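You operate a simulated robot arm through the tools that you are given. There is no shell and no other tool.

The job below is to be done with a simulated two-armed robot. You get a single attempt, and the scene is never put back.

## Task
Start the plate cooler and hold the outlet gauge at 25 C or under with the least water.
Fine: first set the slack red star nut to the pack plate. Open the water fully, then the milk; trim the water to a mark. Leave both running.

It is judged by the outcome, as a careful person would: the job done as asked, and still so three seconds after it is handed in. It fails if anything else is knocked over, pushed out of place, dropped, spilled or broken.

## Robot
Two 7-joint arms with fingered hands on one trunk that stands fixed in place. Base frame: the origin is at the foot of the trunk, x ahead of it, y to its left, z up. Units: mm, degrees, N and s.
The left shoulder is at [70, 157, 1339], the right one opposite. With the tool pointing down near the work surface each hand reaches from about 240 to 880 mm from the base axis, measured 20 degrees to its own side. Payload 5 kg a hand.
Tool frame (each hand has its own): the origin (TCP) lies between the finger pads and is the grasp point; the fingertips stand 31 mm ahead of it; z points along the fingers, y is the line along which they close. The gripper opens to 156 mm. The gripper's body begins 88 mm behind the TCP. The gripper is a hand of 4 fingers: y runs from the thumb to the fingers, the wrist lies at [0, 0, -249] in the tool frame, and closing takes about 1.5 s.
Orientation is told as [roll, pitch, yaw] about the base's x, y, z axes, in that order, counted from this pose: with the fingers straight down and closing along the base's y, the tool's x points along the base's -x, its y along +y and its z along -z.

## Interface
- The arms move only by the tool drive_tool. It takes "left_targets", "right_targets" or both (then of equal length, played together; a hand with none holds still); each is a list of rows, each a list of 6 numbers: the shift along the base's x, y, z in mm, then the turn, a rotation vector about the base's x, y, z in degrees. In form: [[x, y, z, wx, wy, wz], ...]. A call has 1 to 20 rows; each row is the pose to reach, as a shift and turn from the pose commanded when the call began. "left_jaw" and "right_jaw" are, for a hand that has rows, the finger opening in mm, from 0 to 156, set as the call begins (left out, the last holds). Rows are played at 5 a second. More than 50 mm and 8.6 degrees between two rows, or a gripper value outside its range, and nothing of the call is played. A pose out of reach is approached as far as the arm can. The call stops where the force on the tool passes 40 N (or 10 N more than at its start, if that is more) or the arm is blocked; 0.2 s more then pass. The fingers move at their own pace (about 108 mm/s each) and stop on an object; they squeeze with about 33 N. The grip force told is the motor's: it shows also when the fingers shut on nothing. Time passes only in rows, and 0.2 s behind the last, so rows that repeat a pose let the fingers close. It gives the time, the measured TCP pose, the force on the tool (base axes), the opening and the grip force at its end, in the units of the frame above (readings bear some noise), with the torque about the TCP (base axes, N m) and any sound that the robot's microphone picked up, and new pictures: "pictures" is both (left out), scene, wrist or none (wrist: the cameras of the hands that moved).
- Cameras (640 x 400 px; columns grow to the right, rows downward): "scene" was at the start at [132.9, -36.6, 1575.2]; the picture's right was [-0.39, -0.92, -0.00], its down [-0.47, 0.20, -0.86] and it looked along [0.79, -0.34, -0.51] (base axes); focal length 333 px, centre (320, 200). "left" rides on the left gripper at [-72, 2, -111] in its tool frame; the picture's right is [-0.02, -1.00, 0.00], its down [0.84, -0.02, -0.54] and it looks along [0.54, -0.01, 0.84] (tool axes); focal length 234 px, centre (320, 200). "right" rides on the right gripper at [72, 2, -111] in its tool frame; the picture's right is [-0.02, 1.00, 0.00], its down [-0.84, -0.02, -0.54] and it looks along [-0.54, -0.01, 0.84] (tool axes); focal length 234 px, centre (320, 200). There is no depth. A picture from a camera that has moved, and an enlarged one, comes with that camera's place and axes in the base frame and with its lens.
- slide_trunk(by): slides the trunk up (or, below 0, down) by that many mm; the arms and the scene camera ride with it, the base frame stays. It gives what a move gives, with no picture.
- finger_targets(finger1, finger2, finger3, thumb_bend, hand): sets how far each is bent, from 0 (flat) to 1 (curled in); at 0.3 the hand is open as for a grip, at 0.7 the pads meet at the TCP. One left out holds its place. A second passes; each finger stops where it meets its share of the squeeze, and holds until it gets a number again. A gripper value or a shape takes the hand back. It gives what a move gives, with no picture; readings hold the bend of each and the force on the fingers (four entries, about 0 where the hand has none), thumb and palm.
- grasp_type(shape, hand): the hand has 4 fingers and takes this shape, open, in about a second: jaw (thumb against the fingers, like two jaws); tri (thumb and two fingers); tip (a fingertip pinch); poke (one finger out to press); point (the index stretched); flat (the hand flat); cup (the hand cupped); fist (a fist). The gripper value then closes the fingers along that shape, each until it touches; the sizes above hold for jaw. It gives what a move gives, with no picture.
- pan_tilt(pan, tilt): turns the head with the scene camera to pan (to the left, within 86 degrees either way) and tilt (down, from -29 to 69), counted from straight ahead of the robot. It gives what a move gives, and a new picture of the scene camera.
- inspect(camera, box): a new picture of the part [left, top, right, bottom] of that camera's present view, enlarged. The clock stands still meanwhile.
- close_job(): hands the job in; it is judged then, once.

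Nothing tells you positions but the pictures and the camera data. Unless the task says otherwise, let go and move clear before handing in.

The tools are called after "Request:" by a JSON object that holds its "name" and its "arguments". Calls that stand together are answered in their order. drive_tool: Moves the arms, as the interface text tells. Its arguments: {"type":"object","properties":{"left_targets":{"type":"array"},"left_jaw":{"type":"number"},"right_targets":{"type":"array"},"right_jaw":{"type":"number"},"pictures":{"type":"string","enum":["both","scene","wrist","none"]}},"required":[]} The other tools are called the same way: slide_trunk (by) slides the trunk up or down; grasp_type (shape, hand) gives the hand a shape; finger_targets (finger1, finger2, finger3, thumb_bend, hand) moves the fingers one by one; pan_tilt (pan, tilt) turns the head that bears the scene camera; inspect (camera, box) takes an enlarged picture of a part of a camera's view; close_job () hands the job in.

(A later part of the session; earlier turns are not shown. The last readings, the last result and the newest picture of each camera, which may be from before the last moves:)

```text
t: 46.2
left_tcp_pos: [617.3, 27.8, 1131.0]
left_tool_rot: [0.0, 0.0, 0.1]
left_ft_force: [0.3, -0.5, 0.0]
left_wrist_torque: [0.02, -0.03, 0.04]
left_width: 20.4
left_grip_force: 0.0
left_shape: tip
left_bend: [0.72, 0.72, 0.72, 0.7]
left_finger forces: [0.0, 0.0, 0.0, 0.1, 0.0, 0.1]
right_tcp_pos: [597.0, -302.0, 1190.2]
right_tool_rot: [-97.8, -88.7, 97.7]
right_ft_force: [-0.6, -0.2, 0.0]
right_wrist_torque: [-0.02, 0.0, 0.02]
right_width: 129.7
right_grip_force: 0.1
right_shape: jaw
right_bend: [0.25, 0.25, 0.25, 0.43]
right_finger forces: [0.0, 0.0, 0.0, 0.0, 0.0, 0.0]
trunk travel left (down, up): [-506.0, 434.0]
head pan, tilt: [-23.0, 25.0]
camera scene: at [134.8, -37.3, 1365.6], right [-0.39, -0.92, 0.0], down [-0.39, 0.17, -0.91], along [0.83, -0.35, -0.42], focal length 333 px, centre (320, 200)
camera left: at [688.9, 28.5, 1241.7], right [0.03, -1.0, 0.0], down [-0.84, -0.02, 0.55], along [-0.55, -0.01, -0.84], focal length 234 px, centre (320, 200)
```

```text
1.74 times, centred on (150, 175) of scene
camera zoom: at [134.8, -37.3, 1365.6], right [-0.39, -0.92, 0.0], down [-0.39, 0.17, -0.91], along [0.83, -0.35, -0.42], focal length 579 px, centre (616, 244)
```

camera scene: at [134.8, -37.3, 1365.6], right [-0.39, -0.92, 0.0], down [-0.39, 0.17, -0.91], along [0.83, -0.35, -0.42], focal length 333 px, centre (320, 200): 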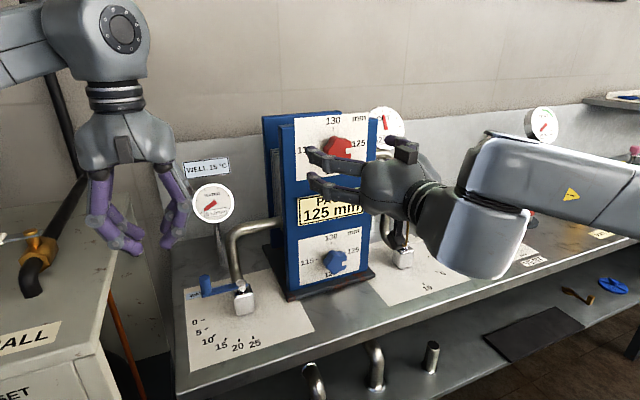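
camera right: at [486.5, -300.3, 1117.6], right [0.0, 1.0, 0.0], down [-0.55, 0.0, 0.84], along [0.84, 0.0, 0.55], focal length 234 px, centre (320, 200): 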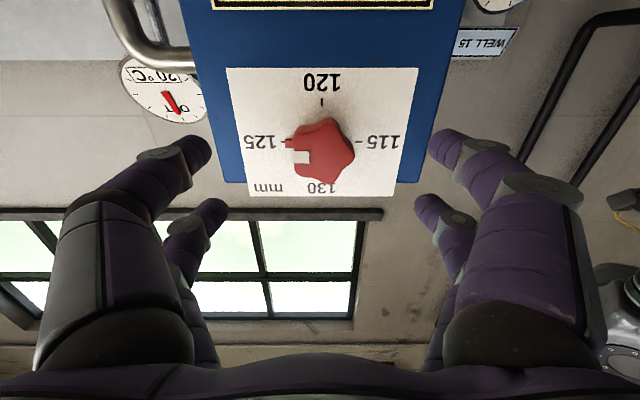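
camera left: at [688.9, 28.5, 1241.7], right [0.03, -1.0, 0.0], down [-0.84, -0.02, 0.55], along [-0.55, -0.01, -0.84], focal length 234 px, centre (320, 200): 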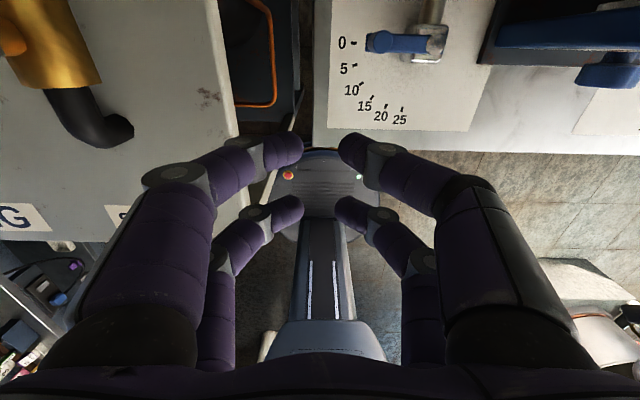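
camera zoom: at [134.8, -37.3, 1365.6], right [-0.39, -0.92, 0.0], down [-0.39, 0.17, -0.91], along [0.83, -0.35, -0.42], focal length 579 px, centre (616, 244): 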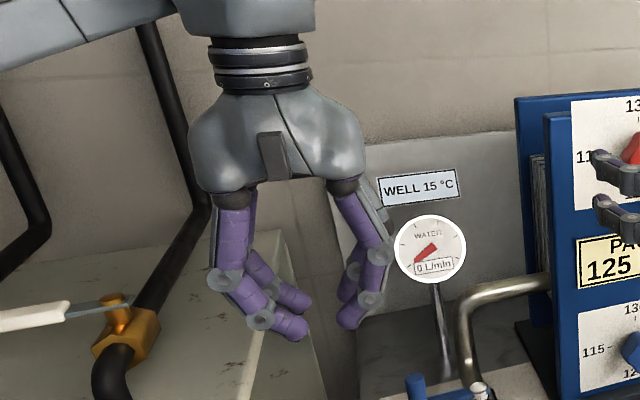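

The digits stay as two pairs about 46 mm apart, so I'll pinch the knob with one pair, the TCP 23 mm outboard of it. I'm setting the jaw shape and bringing the left hand above the knob, yawed -90° so the tangential motion is driven by the pads.

Request:
{"name": "grasp_type", "arguments": {"hand": "left", "shape": "jaw"}}

Request:
{"name": "drive_tool", "arguments": {"left_targets": [[7, -3, -6, 0, 0, -8.2], [14, -6, -12, 0, 0, -16.4], [22, -10, -18, 0, 0, -24.6], [29, -13, -24, 0, 0, -32.8], [36, -16, -30, 0, 0, -41], [44, -20, -36, 0, 0, -49.2], [51, -23, -42, 0, 0, -57.4], [58, -27, -48, 0, 0, -65.6], [66, -30, -54, 0, 0, -73.8], [74, -34, -62, 0, 0, -82], [81, -38, -70, 0, 0, -90], [81, -38, -70, 0, 0, -90]], "left_jaw": 60, "pictures": "both"}}

```text
t: 47.1
left_tcp_pos: [616.0, 28.0, 1131.6]
left_tool_rot: [0.0, 0.0, 0.0]
left_ft_force: [0.3, 0.3, 0.1]
left_wrist_torque: [-0.02, 0.0, 0.01]
left_width: 155.6
left_grip_force: 0.1
left_shape: jaw
left_bend: [0.3, 0.3, 0.3, 0.3]
left_finger forces: [0.1, 0.0, 0.0, 0.1, 0.0, 0.0]
right_tcp_pos: [598.9, -302.5, 1190.2]
right_tool_rot: [-97.6, -88.7, 97.7]
right_ft_force: [0.5, 0.2, -0.3]
right_wrist_torque: [0.01, -0.01, 0.01]
right_width: 129.8
right_grip_force: 0.1
right_shape: jaw
right_bend: [0.25, 0.25, 0.25, 0.43]
right_finger forces: [0.1, 0.0, 0.0, 0.1, 0.2, 0.1]
trunk travel left (down, up): [-506.0, 434.0]
head pan, tilt: [-23.0, 25.0]
```

```text
t: 49.7
left_tcp_pos: [698.0, -9.7, 1061.0]
left_tool_rot: [0.0, -0.1, -90.0]
left_ft_force: [0.3, 0.6, 0.1]
left_wrist_torque: [-0.01, -0.01, -0.07]
left_width: 60.6
left_grip_force: 0.2
left_shape: jaw
left_bend: [0.73, 0.73, 0.73, 0.7]
left_finger forces: [0.0, 0.0, 0.0, 0.0, 0.1, 0.0]
right_tcp_pos: [597.3, -301.2, 1190.2]
right_tool_rot: [-98.0, -88.6, 98.0]
right_ft_force: [0.4, 0.6, 1.2]
right_wrist_torque: [0.01, -0.02, 0.0]
right_width: 129.8
right_grip_force: 0.1
right_shape: jaw
right_bend: [0.25, 0.25, 0.25, 0.43]
right_finger forces: [0.1, 0.1, 0.0, 0.0, 0.0, 0.1]
trunk travel left (down, up): [-506.0, 434.0]
head pan, tilt: [-23.0, 25.0]
camera scene: at [134.6, -37.1, 1365.7], right [-0.39, -0.92, 0.0], down [-0.39, 0.17, -0.91], along [0.83, -0.35, -0.42], focal length 333 px, centre (320, 200)
camera left: at [699.8, -82.2, 1171.9], right [-1.0, -0.02, 0.0], down [-0.02, 0.84, 0.54], along [-0.01, 0.54, -0.84], focal length 234 px, centre (320, 200)
```

scene: 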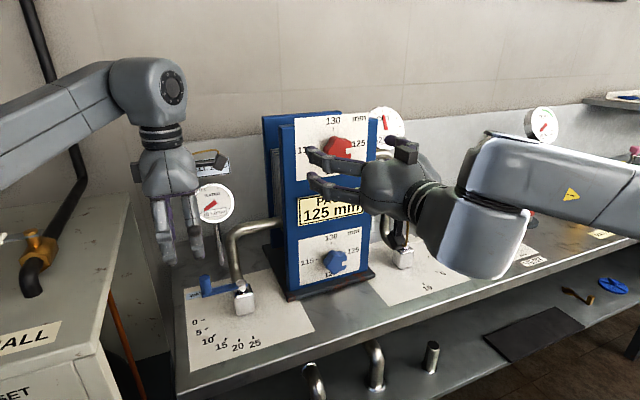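
left: 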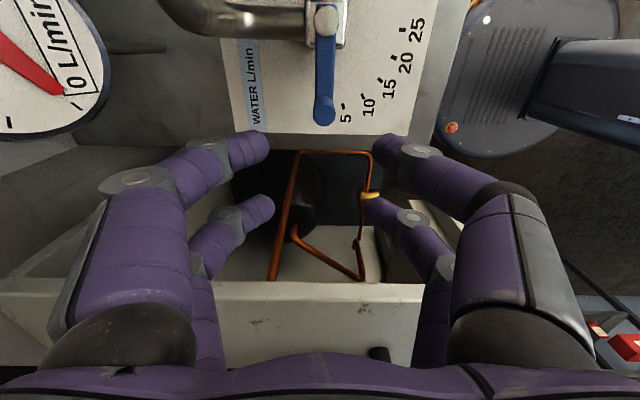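

The hand is above the knob with the wanted yaw. I'll descend with a 50 mm opening so the near digit pair straddles the knob, tips staying above the lever arm.

Request:
{"name": "drive_tool", "arguments": {"left_targets": [[-1, -3, -20, 0, 0, 0], [-1, -3, -40, 0, 0, 0], [-1, -3, -60, 0, 0, 0], [-1, -3, -75, 0, 0, 0], [-1, -3, -88, 0, 0, 0], [-1, -3, -100, 0, 0, 0], [-1, -3, -100, 0, 0, 0]], "left_jaw": 50, "pictures": "both"}}

Request:
{"name": "inspect", "arguments": {"camera": "scene", "box": [130, 200, 290, 340]}}

```text
t: 51.3
left_tcp_pos: [695.2, -14.0, 959.1]
left_tool_rot: [0.0, 0.0, -89.9]
left_ft_force: [0.5, 0.5, 0.0]
left_wrist_torque: [-0.03, -0.02, -0.03]
left_width: 50.5
left_grip_force: 0.1
left_shape: jaw
left_bend: [0.73, 0.73, 0.73, 0.7]
left_finger forces: [0.0, 0.0, 0.0, 0.0, 0.0, 0.0]
right_tcp_pos: [596.3, -302.7, 1188.7]
right_tool_rot: [-98.1, -88.7, 98.0]
right_ft_force: [0.9, 0.7, 0.1]
right_wrist_torque: [0.01, 0.01, 0.0]
right_width: 129.7
right_grip_force: 0.0
right_shape: jaw
right_bend: [0.25, 0.25, 0.25, 0.43]
right_finger forces: [0.0, 0.1, 0.0, 0.0, 0.0, 0.0]
trunk travel left (down, up): [-506.0, 434.0]
head pan, tilt: [-23.0, 25.0]
camera scene: at [134.6, -37.4, 1365.7], right [-0.39, -0.92, 0.0], down [-0.39, 0.17, -0.91], along [0.83, -0.35, -0.42], focal length 333 px, centre (320, 200)
camera left: at [697.7, -86.9, 1070.0], right [-1.0, -0.03, 0.0], down [-0.02, 0.84, 0.55], along [-0.01, 0.55, -0.84], focal length 234 px, centre (320, 200)
```

scene: 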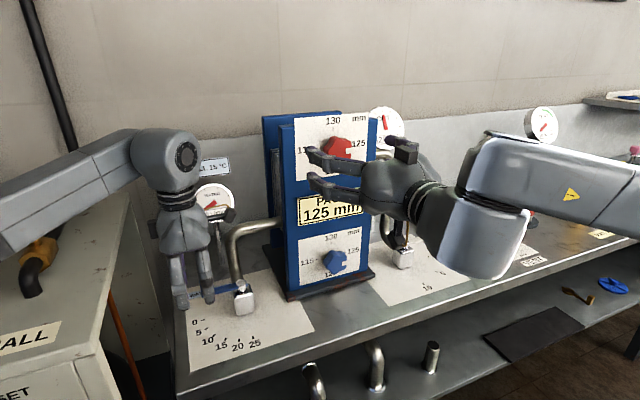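
left: 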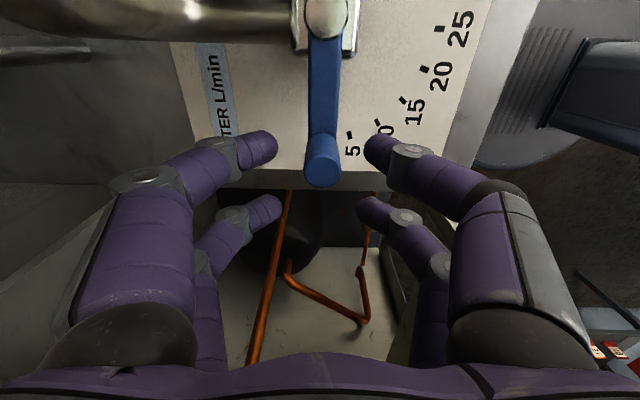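

```text
2.86 times, centred on (210, 270) of scene
camera zoom: at [134.6, -37.4, 1365.7], right [-0.39, -0.92, 0.0], down [-0.39, 0.17, -0.91], along [0.83, -0.35, -0.42], focal length 951 px, centre (634, 0)
```

zoom: 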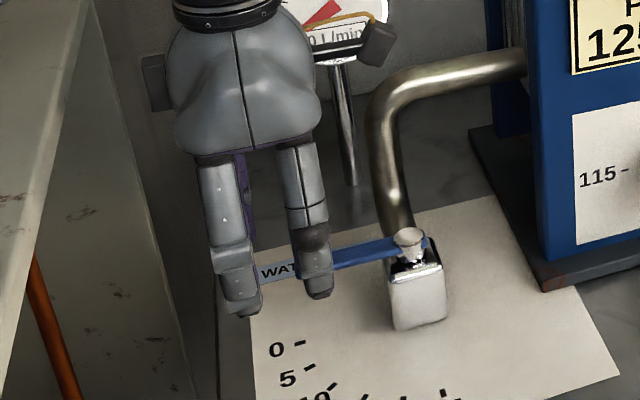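

The near pair straddles the knob nicely. Closing on it now.

Request:
{"name": "drive_tool", "arguments": {"left_targets": [[0, 0, 0, 0, 0, 0], [0, 0, 0, 0, 0, 0], [0, 0, 0, 0, 0, 0], [0, 0, 0, 0, 0, 0], [0, 0, 0, 0, 0, 0], [0, 0, 0, 0, 0, 0]], "left_jaw": 8, "pictures": "wrist"}}

```text
t: 52.7
left_tcp_pos: [696.2, -14.8, 958.4]
left_tool_rot: [0.0, 0.1, -90.0]
left_ft_force: [-2.4, -1.7, -4.3]
left_wrist_torque: [0.04, 0.07, -0.07]
left_width: 4.4
left_grip_force: 33.1
left_shape: jaw
left_bend: [0.71, 0.7, 0.7, 0.7]
left_finger forces: [28.1, 0.1, 0.1, 0.0, 30.4, 0.0]
right_tcp_pos: [597.2, -302.8, 1188.1]
right_tool_rot: [-97.6, -88.6, 97.5]
right_ft_force: [-0.3, -0.4, -0.1]
right_wrist_torque: [-0.02, 0.03, 0.01]
right_width: 129.7
right_grip_force: 0.2
right_shape: jaw
right_bend: [0.25, 0.25, 0.25, 0.43]
right_finger forces: [0.1, 0.0, 0.0, 0.0, 0.1, 0.0]
trunk travel left (down, up): [-506.0, 434.0]
head pan, tilt: [-23.0, 25.0]
camera left: at [697.7, -87.3, 1069.8], right [-1.0, -0.02, 0.0], down [-0.02, 0.84, 0.55], along [-0.01, 0.55, -0.84], focal length 234 px, centre (320, 200)
```

left: 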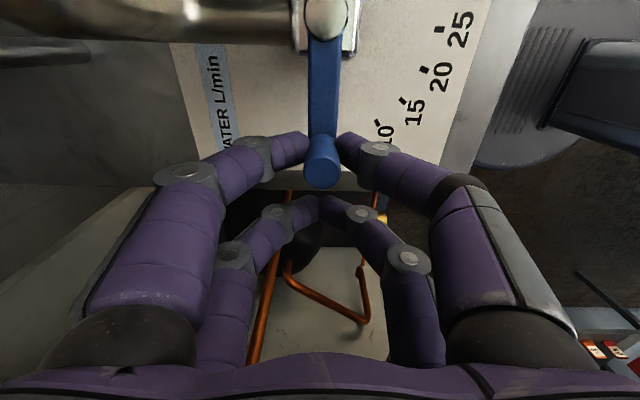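

The knob is pinched between finger and thumb. I'm swinging the lever open along its arc, turning the hand with it, to about 45° first.

Request:
{"name": "drive_tool", "arguments": {"left_targets": [[-11.5, -0.75, 0, 0, 0, 7.5], [-22.8, -3, 0, 0, 0, 15], [-33.7, -6.7, 0, 0, 0, 22.5], [-44, -11.8, 0, 0, 0, 30], [-53.6, -18.2, 0, 0, 0, 37.5], [-62.2, -25.8, 0, 0, 0, 45]], "pictures": "both"}}

```text
t: 54.1
left_tcp_pos: [635.0, -37.2, 959.7]
left_tool_rot: [0.0, 0.2, -44.8]
left_ft_force: [1.5, 0.0, -12.2]
left_wrist_torque: [0.16, 0.17, 0.0]
left_width: 3.9
left_grip_force: 32.9
left_shape: jaw
left_bend: [0.71, 0.7, 0.7, 0.7]
left_finger forces: [29.0, 0.1, 0.0, 0.0, 28.5, 0.1]
right_tcp_pos: [598.5, -301.4, 1187.4]
right_tool_rot: [-95.0, -88.7, 94.8]
right_ft_force: [-0.1, 0.2, -0.1]
right_wrist_torque: [0.02, -0.02, -0.01]
right_width: 129.8
right_grip_force: 0.1
right_shape: jaw
right_bend: [0.25, 0.25, 0.25, 0.43]
right_finger forces: [0.0, 0.0, 0.0, 0.0, 0.1, 0.1]
trunk travel left (down, up): [-506.0, 434.0]
head pan, tilt: [-23.0, 25.0]
camera scene: at [136.3, -37.7, 1365.4], right [-0.39, -0.92, 0.0], down [-0.39, 0.17, -0.91], along [0.83, -0.35, -0.42], focal length 333 px, centre (320, 200)
camera left: at [687.8, -89.5, 1070.1], right [-0.69, -0.73, 0.0], down [-0.61, 0.58, 0.55], along [-0.4, 0.38, -0.84], focal length 234 px, centre (320, 200)
```

scene: 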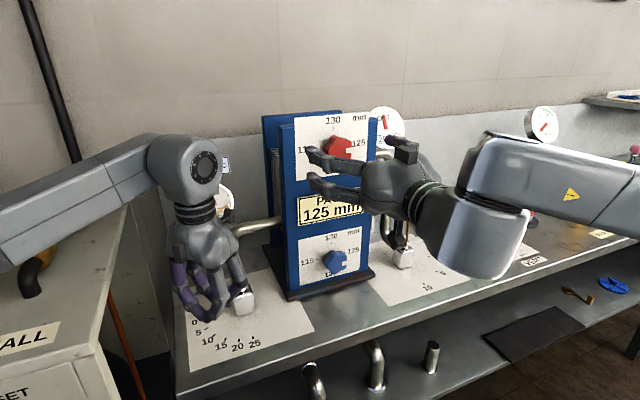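
left: 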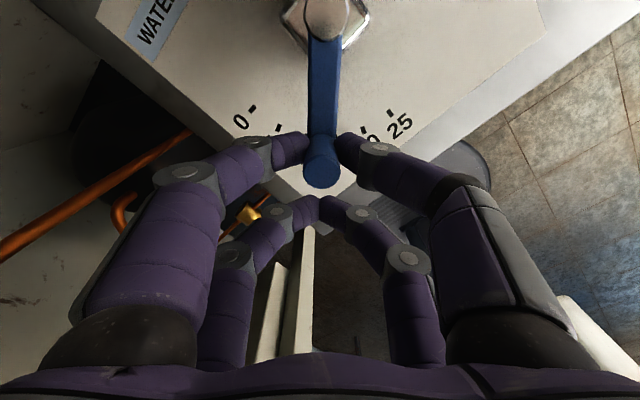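

The lever follows cleanly. Continuing to the 25 mark, fully open.

Request:
{"name": "drive_tool", "arguments": {"left_targets": [[-7.6, -8.6, 0, 0, 0, 7.5], [-14, -18.2, 0, 0, 0, 15], [-19.1, -28.5, 0, 0, 0, 22.5], [-22.8, -39.4, 0, 0, 0, 30], [-25, -50.7, 0, 0, 0, 37.5], [-25.8, -62.2, 0, 0, 0, 45], [-25.8, -62.2, 0, 0, 0, 45]], "pictures": "both"}}

Request:
{"name": "inspect", "arguments": {"camera": "scene", "box": [170, 160, 300, 350]}}

```text
t: 55.7
left_tcp_pos: [609.2, -101.5, 960.0]
left_tool_rot: [0.1, 0.1, 0.3]
left_ft_force: [-2.6, 6.5, -15.6]
left_wrist_torque: [0.22, 0.36, 0.16]
left_width: 3.7
left_grip_force: 33.1
left_shape: jaw
left_bend: [0.71, 0.7, 0.7, 0.7]
left_finger forces: [32.6, 0.0, 0.0, 0.0, 25.9, 0.0]
right_tcp_pos: [599.9, -300.9, 1188.9]
right_tool_rot: [-95.0, -88.6, 94.8]
right_ft_force: [0.0, -0.1, 0.3]
right_wrist_torque: [0.0, 0.02, 0.01]
right_width: 130.0
right_grip_force: 0.0
right_shape: jaw
right_bend: [0.25, 0.25, 0.25, 0.43]
right_finger forces: [0.0, 0.1, 0.1, 0.0, 0.0, 0.0]
trunk travel left (down, up): [-506.0, 434.0]
head pan, tilt: [-23.0, 25.0]
camera scene: at [136.2, -36.6, 1365.5], right [-0.39, -0.92, 0.0], down [-0.39, 0.16, -0.91], along [0.83, -0.35, -0.42], focal length 333 px, centre (320, 200)
camera left: at [682.2, -99.6, 1070.6], right [0.03, -1.0, 0.0], down [-0.84, -0.02, 0.55], along [-0.55, -0.01, -0.84], focal length 234 px, centre (320, 200)
```

scene: 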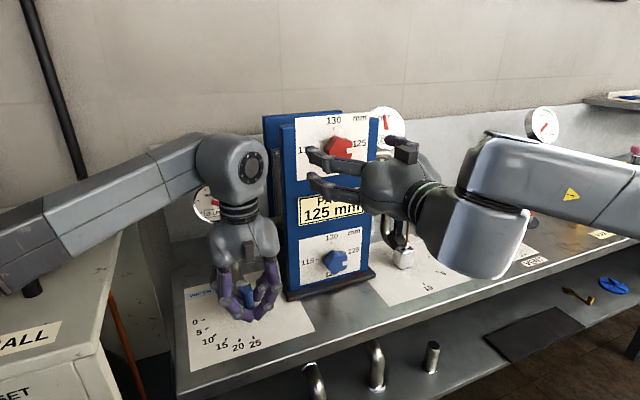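
left: 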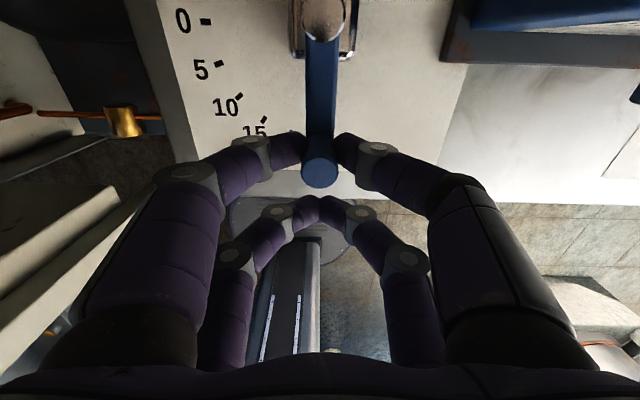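

```text
2.11 times, centred on (235, 255) of scene
camera zoom: at [136.2, -36.6, 1365.5], right [-0.39, -0.92, 0.0], down [-0.39, 0.16, -0.91], along [0.83, -0.35, -0.42], focal length 700 px, centre (499, 84)
```

zoom: 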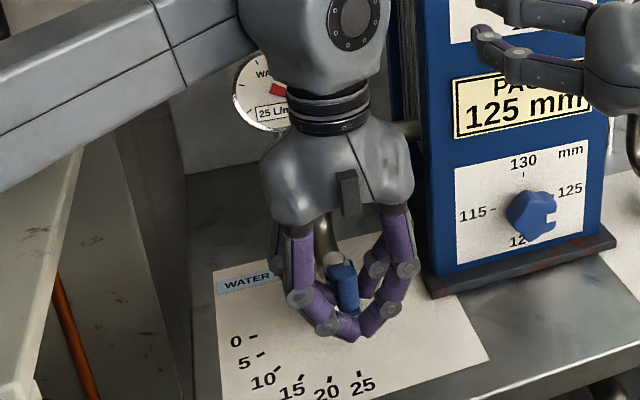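

The water gauge reads 25 L/min, fully open. The left hand stays on the knob for trimming later while the right hand retreats and turns down toward the milk lever.

Request:
{"name": "drive_tool", "arguments": {"right_targets": [[-30, -10, 0, 0, 0, 0], [-55, -22, 5, 0, 8, 0], [-60, -36, 10, 0, 16, 0], [-60, -50, 10, 0, 24, 0], [-60, -64, 10, 0, 32, 0], [-60, -78, 10, 0, 40, 0], [-60, -92, 10, 0, 48, 0], [-60, -106, 10, 0, 56, 0], [-60, -120, 10, 0, 64, 0], [-60, -134, 10, 0, 72, 0], [-60, -148, 10, 0, 80, 0], [-60, -165, 10, 0, 88, 0], [-60, -180, 10, 0, 89, 0], [-60, -180, 10, 0, 89, 0]], "right_jaw": 60, "pictures": "both"}}

```text
t: 58.7
left_tcp_pos: [608.7, -100.9, 960.0]
left_tool_rot: [0.1, 0.1, 0.1]
left_ft_force: [0.0, 5.1, -12.2]
left_wrist_torque: [0.14, 0.22, 0.07]
left_width: 2.8
left_grip_force: 32.8
left_shape: jaw
left_bend: [0.71, 0.7, 0.7, 0.7]
left_finger forces: [31.8, 0.1, 0.1, 0.0, 26.8, 0.1]
right_tcp_pos: [539.7, -480.4, 1198.1]
right_tool_rot: [0.0, -1.1, 1.3]
right_ft_force: [-0.5, 0.2, 0.0]
right_wrist_torque: [-0.01, -0.01, -0.02]
right_width: 60.3
right_grip_force: 0.0
right_shape: jaw
right_bend: [0.73, 0.73, 0.73, 0.7]
right_finger forces: [0.1, 0.0, 0.0, 0.0, 0.0, 0.1]
right hand out of reach, approached as far as the arm can: row 1
trunk travel left (down, up): [-506.0, 434.0]
head pan, tilt: [-23.0, 25.0]
camera scene: at [136.3, -36.3, 1365.5], right [-0.39, -0.92, 0.0], down [-0.39, 0.16, -0.91], along [0.83, -0.35, -0.42], focal length 333 px, centre (320, 200)
camera right: at [465.5, -478.7, 1307.8], right [0.0, 1.0, 0.0], down [0.83, 0.0, 0.56], along [0.56, 0.0, -0.83], focal length 234 px, centre (320, 200)
```

scene: 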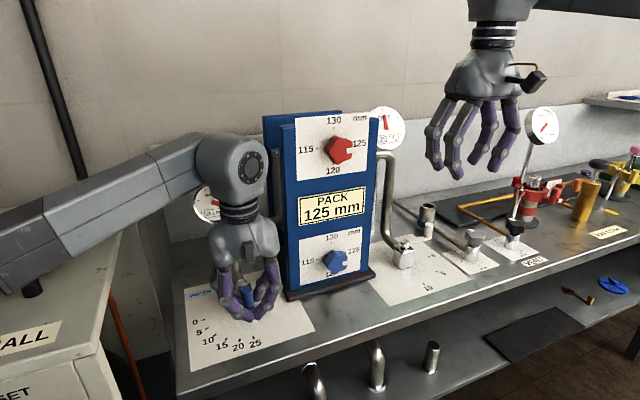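
right: 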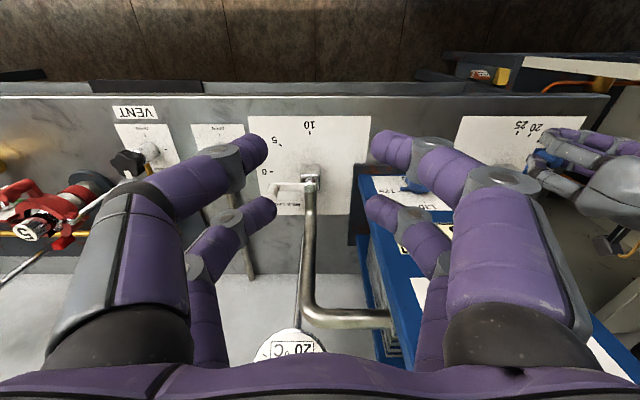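

The right hand now points down at (540, -480, 1198), and the red nut plainly shows 125. I'll zoom in on the milk lever to fix its position.

Request:
{"name": "inspect", "arguments": {"camera": "right", "box": [240, 100, 380, 220]}}

Request:
{"name": "inspect", "arguments": {"camera": "scene", "box": [365, 180, 525, 310]}}

```text
3.33 times, centred on (310, 160) of right
camera zoom: at [465.5, -478.7, 1307.8], right [0.0, 1.0, 0.0], down [0.83, 0.0, 0.56], along [0.56, 0.0, -0.83], focal length 781 px, centre (353, 333)
```

zoom: 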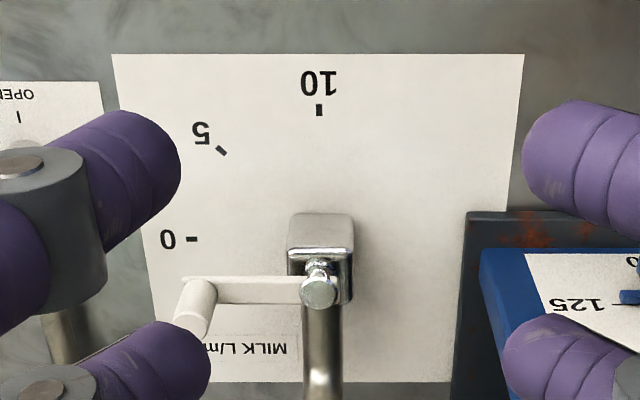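

```text
3.08 times, centred on (445, 245) of scene
camera zoom: at [136.3, -36.3, 1365.5], right [-0.39, -0.92, 0.0], down [-0.39, 0.16, -0.91], along [0.83, -0.35, -0.42], focal length 1024 px, centre (-65, 62)
```

zoom: 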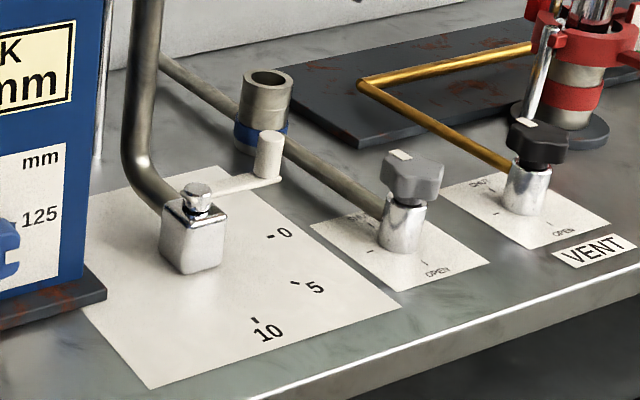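

Milk pivot at (696, -498) and knob at (696, -566), mirrored from the water side. I'm moving the right hand above it with +90° yaw.

Request:
{"name": "drive_tool", "arguments": {"right_targets": [[5, -21, -5, 0, 0, 8], [10, -42, -10, 0, 0, 16], [15, -63, -15, 0, 0, 24], [22, -84, -22, 0, 0, 32], [35, -105, -32, 0, 0, 40], [55, -107, -45, 0, 0, 48], [75, -107, -60, 0, 0, 56], [95, -107, -80, 0, 0, 64], [115, -107, -100, 0, 0, 72], [135, -107, -120, 0, 0, 80], [156, -107, -138, 0, 0, 88.7], [156, -107, -138, 0, 0, 88.7]], "right_jaw": 50, "pictures": "both"}}

```text
refused: row 11 steps farther than a row can; nothing moved
```

Request:
{"name": "drive_tool", "arguments": {"right_targets": [[5, -21, -5, 0, 0, 8], [10, -42, -10, 0, 0, 16], [15, -63, -15, 0, 0, 24], [22, -84, -22, 0, 0, 32], [35, -105, -32, 0, 0, 40], [55, -107, -45, 0, 0, 48], [75, -107, -60, 0, 0, 56], [95, -107, -80, 0, 0, 64], [115, -107, -100, 0, 0, 72], [135, -107, -120, 0, 0, 80], [156, -107, -138, 0, 0, 88], [156, -107, -138, 0, 0, 88.7]], "right_jaw": 50, "pictures": "both"}}

```text
t: 61.3
left_tcp_pos: [609.4, -100.7, 959.7]
left_tool_rot: [0.0, 0.0, 0.1]
left_ft_force: [2.0, 6.3, -9.7]
left_wrist_torque: [0.15, 0.19, 0.08]
left_width: 2.9
left_grip_force: 33.7
left_shape: jaw
left_bend: [0.71, 0.7, 0.7, 0.7]
left_finger forces: [32.6, 0.0, 0.1, 0.0, 26.9, 0.1]
right_tcp_pos: [694.8, -586.7, 1060.4]
right_tool_rot: [0.0, -1.2, 90.1]
right_ft_force: [-0.9, 0.6, -0.3]
right_wrist_torque: [-0.03, -0.01, 0.01]
right_width: 50.3
right_grip_force: 0.1
right_shape: jaw
right_bend: [0.73, 0.73, 0.73, 0.7]
right_finger forces: [0.0, 0.0, 0.1, 0.0, 0.0, 0.0]
trunk travel left (down, up): [-506.0, 434.0]
head pan, tilt: [-23.0, 25.0]
camera scene: at [135.9, -36.6, 1365.5], right [-0.39, -0.92, 0.0], down [-0.39, 0.17, -0.91], along [0.83, -0.35, -0.42], focal length 333 px, centre (320, 200)
camera right: at [693.6, -660.3, 1169.8], right [-1.0, 0.02, 0.0], down [0.02, 0.83, 0.56], along [0.01, 0.56, -0.83], focal length 234 px, centre (320, 200)
```

scene: 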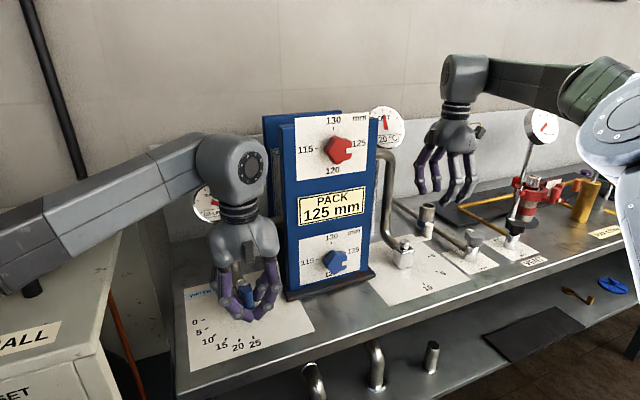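
right: 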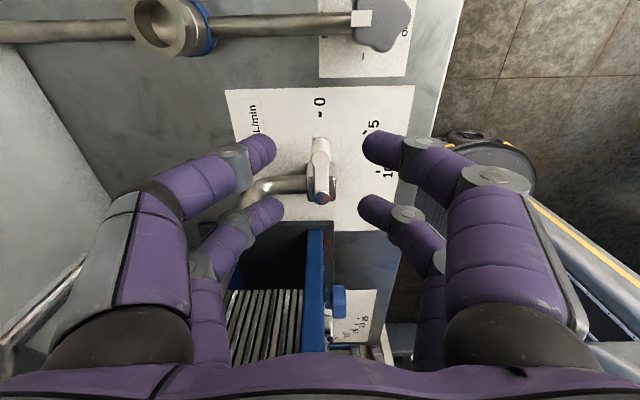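

Above the milk knob now. I'll zoom in to check alignment before descending.

Request:
{"name": "inspect", "arguments": {"camera": "right", "box": [240, 80, 400, 220]}}

```text
2.86 times, centred on (320, 150) of right
camera zoom: at [693.6, -660.3, 1169.8], right [-1.0, 0.02, 0.0], down [0.02, 0.83, 0.56], along [0.01, 0.56, -0.83], focal length 669 px, centre (320, 343)
```

zoom: 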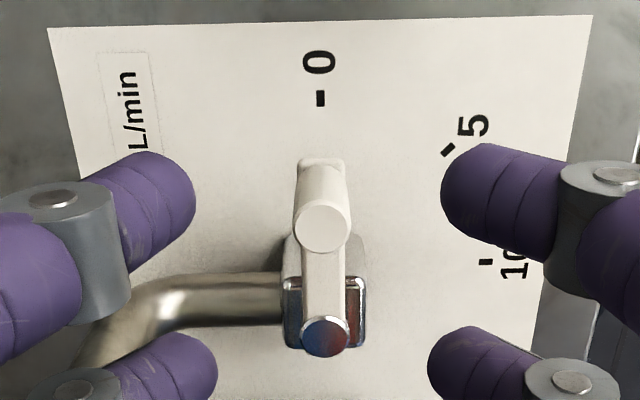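

Aligned in x; I'll shift 2 mm outboard and descend around the knob.

Request:
{"name": "drive_tool", "arguments": {"right_targets": [[0, -2, -20, 0, 0, 0], [0, -2, -40, 0, 0, 0], [0, -2, -60, 0, 0, 0], [0, -2, -75, 0, 0, 0], [0, -2, -88, 0, 0, 0], [0, -2, -100, 0, 0, 0], [0, -2, -100, 0, 0, 0]], "right_jaw": 50, "pictures": "wrist"}}

Request:
{"name": "inspect", "arguments": {"camera": "scene", "box": [365, 130, 525, 290]}}

```text
t: 62.9
left_tcp_pos: [609.7, -101.0, 960.2]
left_tool_rot: [0.1, 0.2, 0.2]
left_ft_force: [0.6, 5.2, -9.0]
left_wrist_torque: [0.14, 0.16, 0.1]
left_width: 2.9
left_grip_force: 33.7
left_shape: jaw
left_bend: [0.71, 0.7, 0.7, 0.7]
left_finger forces: [32.3, 0.0, 0.1, 0.0, 27.2, 0.1]
right_tcp_pos: [695.5, -588.6, 961.2]
right_tool_rot: [0.0, -1.2, 90.0]
right_ft_force: [-0.3, 1.4, 0.4]
right_wrist_torque: [-0.01, 0.0, 0.02]
right_width: 50.4
right_grip_force: 0.0
right_shape: jaw
right_bend: [0.73, 0.73, 0.73, 0.7]
right_finger forces: [0.0, 0.0, 0.0, 0.0, 0.0, 0.0]
trunk travel left (down, up): [-506.0, 434.0]
head pan, tilt: [-23.0, 25.0]
camera right: at [693.4, -662.9, 1070.5], right [-1.0, 0.02, 0.0], down [0.02, 0.83, 0.56], along [0.01, 0.56, -0.83], focal length 234 px, centre (320, 200)
```

right: 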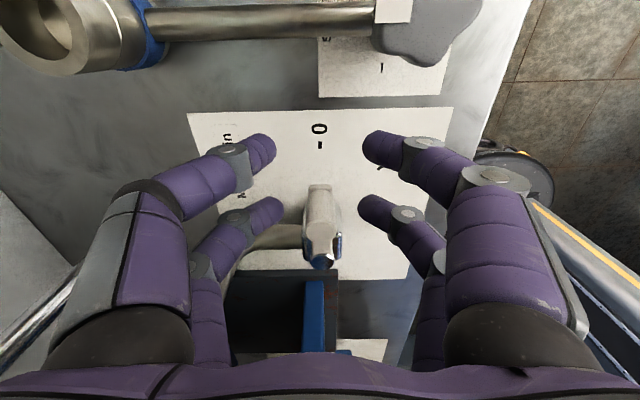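

```text
2.50 times, centred on (445, 210) of scene
camera zoom: at [136.2, -36.5, 1365.5], right [-0.39, -0.92, 0.0], down [-0.39, 0.16, -0.91], along [0.83, -0.35, -0.42], focal length 832 px, centre (8, 175)
```

zoom: 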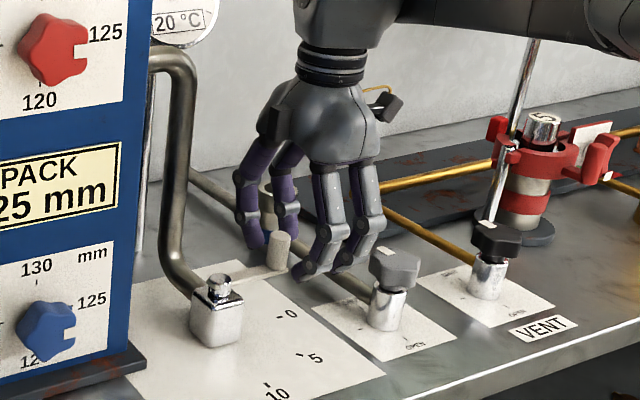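

The inboard pair straddles the milk knob. Closing on it.

Request:
{"name": "drive_tool", "arguments": {"right_targets": [[0, 0, 0, 0, 0, 0], [0, 0, 0, 0, 0, 0], [0, 0, 0, 0, 0, 0], [0, 0, 0, 0, 0, 0], [0, 0, 0, 0, 0, 0], [0, 0, 0, 0, 0, 0]], "right_jaw": 8, "pictures": "wrist"}}

```text
t: 64.3
left_tcp_pos: [609.3, -99.9, 958.9]
left_tool_rot: [0.0, 0.1, 0.1]
left_ft_force: [1.9, 3.9, -10.2]
left_wrist_torque: [0.14, 0.17, 0.09]
left_width: 3.1
left_grip_force: 33.1
left_shape: jaw
left_bend: [0.71, 0.7, 0.7, 0.7]
left_finger forces: [32.1, 0.0, 0.1, 0.1, 27.6, 0.0]
right_tcp_pos: [695.3, -590.5, 960.3]
right_tool_rot: [0.0, -1.2, 90.0]
right_ft_force: [-0.1, -1.0, 2.9]
right_wrist_torque: [0.06, 0.02, -0.01]
right_width: 9.0
right_grip_force: 0.0
right_shape: jaw
right_bend: [0.71, 0.63, 0.63, 0.7]
right_finger forces: [0.0, 2.7, 2.6, 0.0, 0.0, 0.0]
trunk travel left (down, up): [-506.0, 434.0]
head pan, tilt: [-23.0, 25.0]
camera right: at [693.4, -662.8, 1070.9], right [-1.0, 0.02, 0.0], down [0.02, 0.83, 0.56], along [0.01, 0.56, -0.83], focal length 234 px, centre (320, 200)
```

right: 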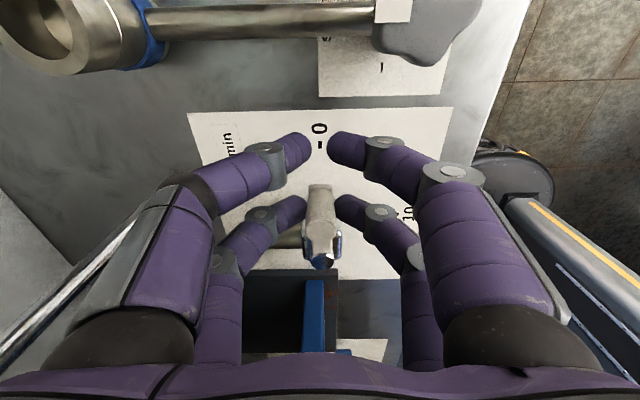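

Light contact so far. I'll close fully for a firm hold.

Request:
{"name": "drive_tool", "arguments": {"right_targets": [[0, 0, 0, 0, 0, 0], [0, 0, 0, 0, 0, 0], [0, 0, 0, 0, 0, 0]], "right_jaw": 0, "pictures": "wrist"}}

```text
t: 65.1
left_tcp_pos: [611.0, -100.1, 959.9]
left_tool_rot: [-0.1, 0.1, 0.1]
left_ft_force: [1.2, 5.7, -7.9]
left_wrist_torque: [0.12, 0.12, 0.07]
left_width: 2.9
left_grip_force: 33.5
left_shape: jaw
left_bend: [0.71, 0.7, 0.7, 0.7]
left_finger forces: [32.5, 0.0, 0.0, 0.0, 27.0, 0.0]
right_tcp_pos: [694.5, -590.4, 959.3]
right_tool_rot: [0.0, -1.2, 90.0]
right_ft_force: [-0.5, 0.1, -3.4]
right_wrist_torque: [-0.06, -0.03, -0.05]
right_width: 0.2
right_grip_force: 33.1
right_shape: jaw
right_bend: [0.7, 0.71, 0.71, 0.7]
right_finger forces: [0.0, 29.5, 29.4, 0.0, 0.0, 0.0]
trunk travel left (down, up): [-506.0, 434.0]
head pan, tilt: [-23.0, 25.0]
camera right: at [693.5, -662.9, 1069.8], right [-1.0, 0.02, 0.0], down [0.02, 0.83, 0.56], along [0.01, 0.56, -0.83], focal length 234 px, centre (320, 200)
```

right: 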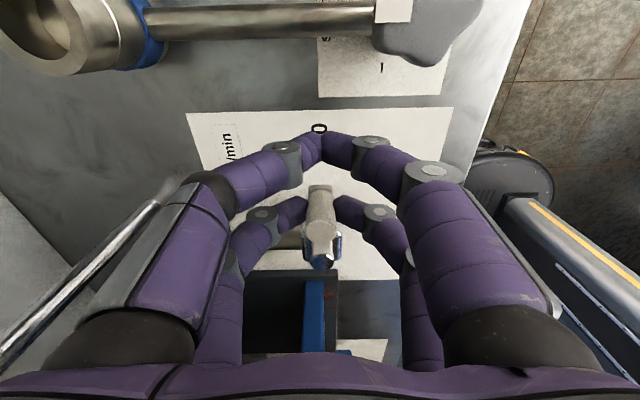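

Held firmly between two digits. I'm swinging the milk lever open toward 10 along its arc, first half.

Request:
{"name": "drive_tool", "arguments": {"right_targets": [[-12.1, 0.8, 0, 0, 0, -7.5], [-24.1, 3.2, 0, 0, 0, -15], [-35.6, 7.1, 0, 0, 0, -22.5], [-46.5, 12.5, 0, 0, 0, -30], [-56.6, 19.2, 0, 0, 0, -37.5], [-65.8, 27.2, 0, 0, 0, -45]], "pictures": "both"}}

Request:
{"name": "inspect", "arguments": {"camera": "scene", "box": [365, 100, 525, 290]}}

```text
t: 66.5
left_tcp_pos: [610.6, -100.9, 959.6]
left_tool_rot: [-0.1, 0.1, 0.1]
left_ft_force: [-3.4, 6.4, -4.8]
left_wrist_torque: [0.15, 0.15, 0.15]
left_width: 2.8
left_grip_force: 33.0
left_shape: jaw
left_bend: [0.71, 0.7, 0.7, 0.7]
left_finger forces: [32.8, 0.0, 0.0, 0.0, 26.9, 0.0]
right_tcp_pos: [629.5, -561.8, 961.0]
right_tool_rot: [0.1, -1.1, 44.8]
right_ft_force: [3.3, 3.0, -10.8]
right_wrist_torque: [-0.13, 0.14, -0.07]
right_width: 0.0
right_grip_force: 32.7
right_shape: jaw
right_bend: [0.7, 0.71, 0.71, 0.7]
right_finger forces: [0.0, 28.5, 29.5, 0.0, 0.1, 0.1]
trunk travel left (down, up): [-506.0, 434.0]
head pan, tilt: [-23.0, 25.0]
camera scene: at [136.9, -36.9, 1365.3], right [-0.39, -0.92, 0.0], down [-0.39, 0.17, -0.91], along [0.83, -0.35, -0.42], focal length 333 px, centre (320, 200)
camera right: at [576.3, -612.0, 1070.4], right [-0.69, 0.72, 0.0], down [0.6, 0.57, 0.56], along [0.41, 0.39, -0.83], focal length 234 px, centre (320, 200)
```

scene: 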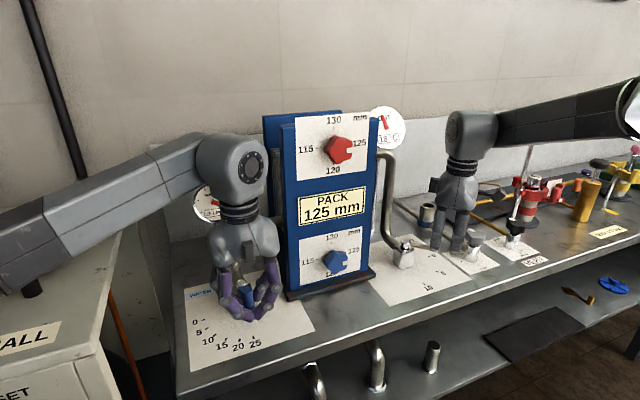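
right: 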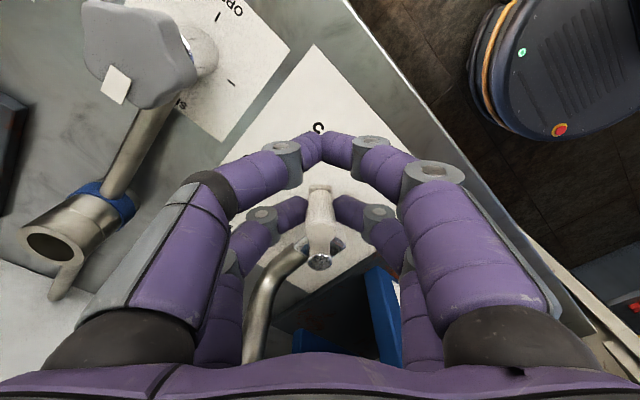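

```text
2.11 times, centred on (445, 195) of scene
camera zoom: at [136.9, -36.9, 1365.3], right [-0.39, -0.92, 0.0], down [-0.39, 0.17, -0.91], along [0.83, -0.35, -0.42], focal length 700 px, centre (57, 210)
```

zoom: 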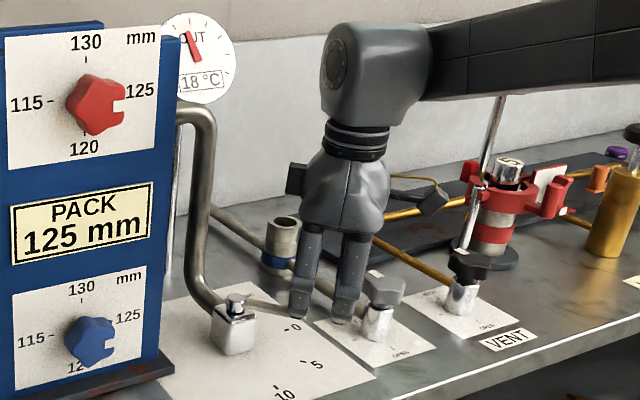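

The milk lever follows well, with the outlet reading 18 °C so far. Continuing to the 10 mark.

Request:
{"name": "drive_tool", "arguments": {"right_targets": [[-8, 9.2, 0, 0, 0, -7.5], [-14.7, 19.3, 0, 0, 0, -15], [-20.1, 30.2, 0, 0, 0, -22.5], [-24, 41.7, 0, 0, 0, -30], [-26.4, 53.7, 0, 0, 0, -37.5], [-27.2, 65.8, 0, 0, 0, -45], [-27.2, 65.8, 0, 0, 0, -45]], "pictures": "both"}}

Request:
{"name": "inspect", "arguments": {"camera": "scene", "box": [345, 95, 505, 305]}}

```text
t: 68.1
left_tcp_pos: [609.9, -101.8, 959.1]
left_tool_rot: [0.1, 0.2, 0.1]
left_ft_force: [-11.4, 9.4, 0.6]
left_wrist_torque: [0.32, 0.23, 0.32]
left_width: 3.5
left_grip_force: 33.4
left_shape: jaw
left_bend: [0.71, 0.7, 0.7, 0.7]
left_finger forces: [34.0, 0.0, 0.1, 0.1, 25.8, 0.0]
right_tcp_pos: [603.3, -496.4, 959.6]
right_tool_rot: [-0.2, -1.4, 0.0]
right_ft_force: [27.8, -12.8, -4.8]
right_wrist_torque: [-0.38, -0.47, -0.18]
right_width: 0.0
right_grip_force: 33.1
right_shape: jaw
right_bend: [0.7, 0.71, 0.71, 0.7]
right_finger forces: [0.0, 22.4, 33.8, 0.0, 0.0, 0.0]
trunk travel left (down, up): [-506.0, 434.0]
head pan, tilt: [-23.0, 25.0]
camera scene: at [137.9, -38.0, 1365.4], right [-0.39, -0.92, 0.0], down [-0.39, 0.17, -0.91], along [0.83, -0.35, -0.43], focal length 333 px, centre (320, 200)
camera right: at [528.4, -492.9, 1069.8], right [0.03, 1.0, 0.0], down [0.82, -0.02, 0.56], along [0.56, -0.02, -0.83], focal length 234 px, centre (320, 200)
```

scene: 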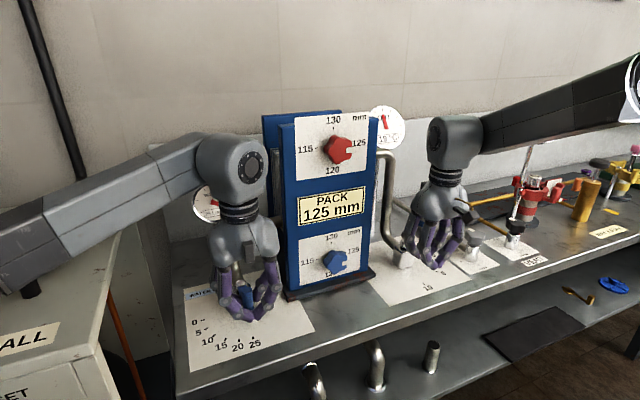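
right: 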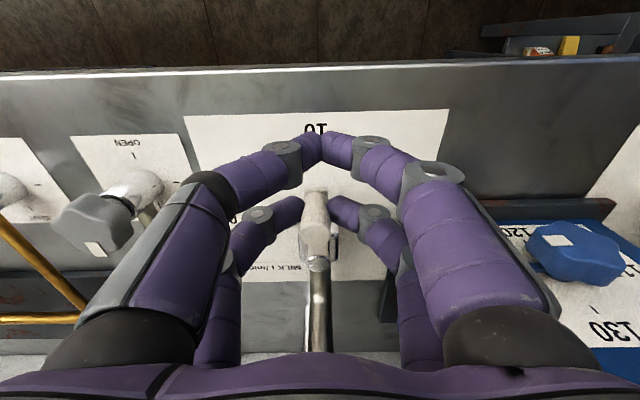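

```text
1.90 times, centred on (425, 200) of scene
camera zoom: at [137.9, -38.0, 1365.4], right [-0.39, -0.92, 0.0], down [-0.39, 0.17, -0.91], along [0.83, -0.35, -0.43], focal length 634 px, centre (120, 200)
```

zoom: 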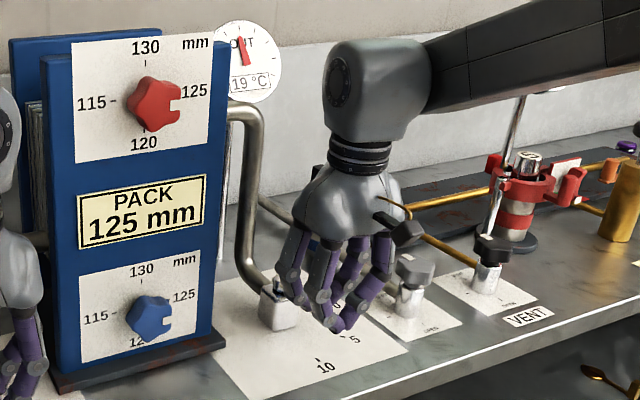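

The milk is at the 10 mark and the outlet reads 19 °C. I'll release the milk knob and lift the right hand clear.

Request:
{"name": "drive_tool", "arguments": {"right_targets": [[0, 0, 0, 0, 0, 0], [0, 0, 0, 0, 0, 0], [0, 0, 0, 0, 0, 0], [0, 0, 0, 0, 0, 0]], "right_jaw": 50, "pictures": "none"}}

Request:
{"name": "drive_tool", "arguments": {"right_targets": [[0, 0, 20, 0, 0, 0], [0, 0, 40, 0, 0, 0], [0, 0, 70, 0, 0, 0], [-10, -20, 100, 0, 0, 0], [-30, -50, 130, 0, 0, 0], [-50, -80, 150, 0, 0, 0]], "pictures": "both"}}

Request:
{"name": "inspect", "arguments": {"camera": "scene", "box": [345, 95, 505, 305]}}

Request:
{"name": "inspect", "arguments": {"camera": "scene", "box": [170, 160, 300, 350]}}

```text
t: 69.1
left_tcp_pos: [610.1, -100.8, 959.7]
left_tool_rot: [0.0, 0.1, 0.1]
left_ft_force: [1.5, 3.8, -8.5]
left_wrist_torque: [0.12, 0.18, 0.04]
left_width: 3.3
left_grip_force: 33.3
left_shape: jaw
left_bend: [0.71, 0.7, 0.7, 0.7]
left_finger forces: [32.0, 0.0, 0.0, 0.0, 29.3, 0.0]
right_tcp_pos: [600.7, -493.6, 960.0]
right_tool_rot: [-0.2, -1.2, -0.1]
right_ft_force: [-0.6, -0.3, -0.6]
right_wrist_torque: [0.03, 0.0, -0.01]
right_width: 49.6
right_grip_force: 0.0
right_shape: jaw
right_bend: [0.74, 0.74, 0.74, 0.7]
right_finger forces: [0.0, 0.0, 0.0, 0.0, 0.0, 0.0]
trunk travel left (down, up): [-506.0, 434.0]
head pan, tilt: [-23.0, 25.0]
```

```text
t: 70.5
left_tcp_pos: [609.7, -100.9, 959.9]
left_tool_rot: [0.2, 0.1, 0.1]
left_ft_force: [4.1, 2.4, -9.7]
left_wrist_torque: [0.13, 0.12, 0.04]
left_width: 3.5
left_grip_force: 33.6
left_shape: jaw
left_bend: [0.71, 0.7, 0.7, 0.7]
left_finger forces: [32.3, 0.1, 0.0, 0.1, 29.2, 0.0]
right_tcp_pos: [552.7, -578.4, 1107.8]
right_tool_rot: [0.0, -1.1, 0.1]
right_ft_force: [-0.8, 0.4, -0.1]
right_wrist_torque: [0.03, -0.03, 0.0]
right_width: 49.8
right_grip_force: 0.0
right_shape: jaw
right_bend: [0.74, 0.74, 0.74, 0.7]
right_finger forces: [0.0, 0.0, 0.1, 0.1, 0.0, 0.1]
trunk travel left (down, up): [-506.0, 434.0]
head pan, tilt: [-23.0, 25.0]
camera scene: at [135.8, -37.7, 1365.5], right [-0.39, -0.92, 0.0], down [-0.39, 0.17, -0.91], along [0.83, -0.35, -0.42], focal length 333 px, centre (320, 200)
camera right: at [478.4, -575.5, 1217.4], right [0.02, 1.0, 0.0], down [0.83, -0.02, 0.56], along [0.56, -0.01, -0.83], focal length 234 px, centre (320, 200)
```

scene: 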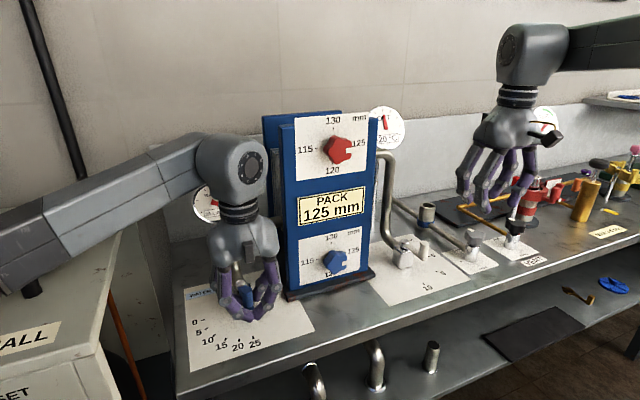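
right: 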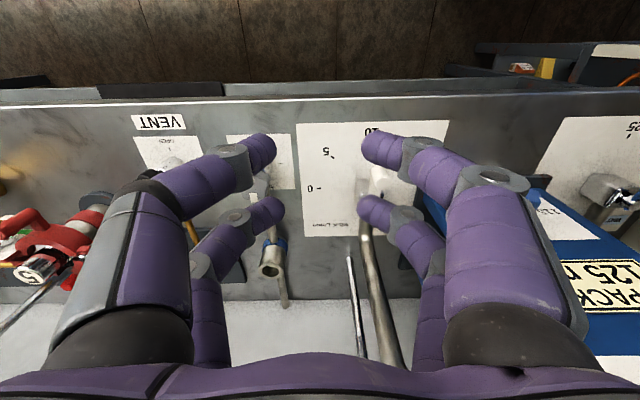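

```text
1.90 times, centred on (425, 200) of scene
camera zoom: at [135.8, -37.7, 1365.5], right [-0.39, -0.92, 0.0], down [-0.39, 0.17, -0.91], along [0.83, -0.35, -0.42], focal length 634 px, centre (120, 200)
```

zoom: 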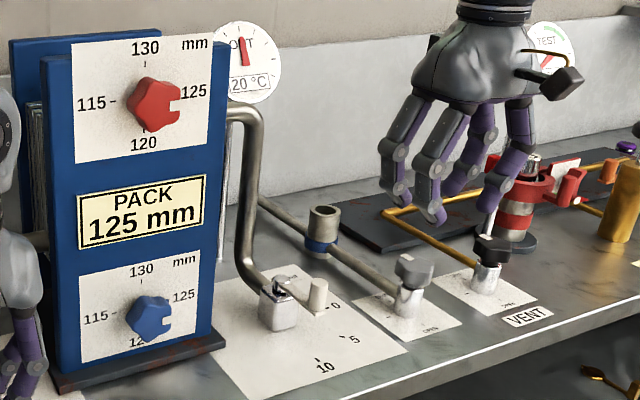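

```text
2.11 times, centred on (235, 255) of scene
camera zoom: at [135.8, -37.7, 1365.5], right [-0.39, -0.92, 0.0], down [-0.39, 0.17, -0.91], along [0.83, -0.35, -0.42], focal length 700 px, centre (499, 84)
```

zoom: 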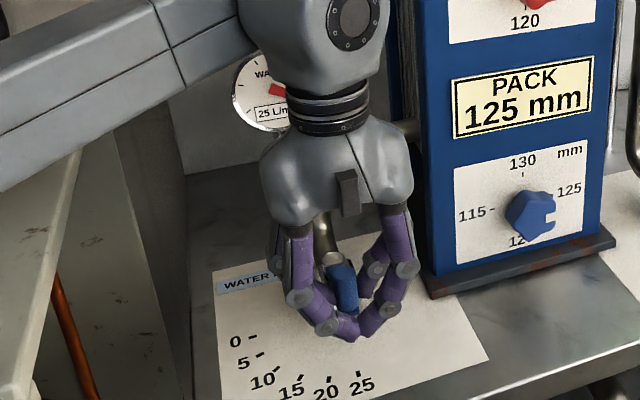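

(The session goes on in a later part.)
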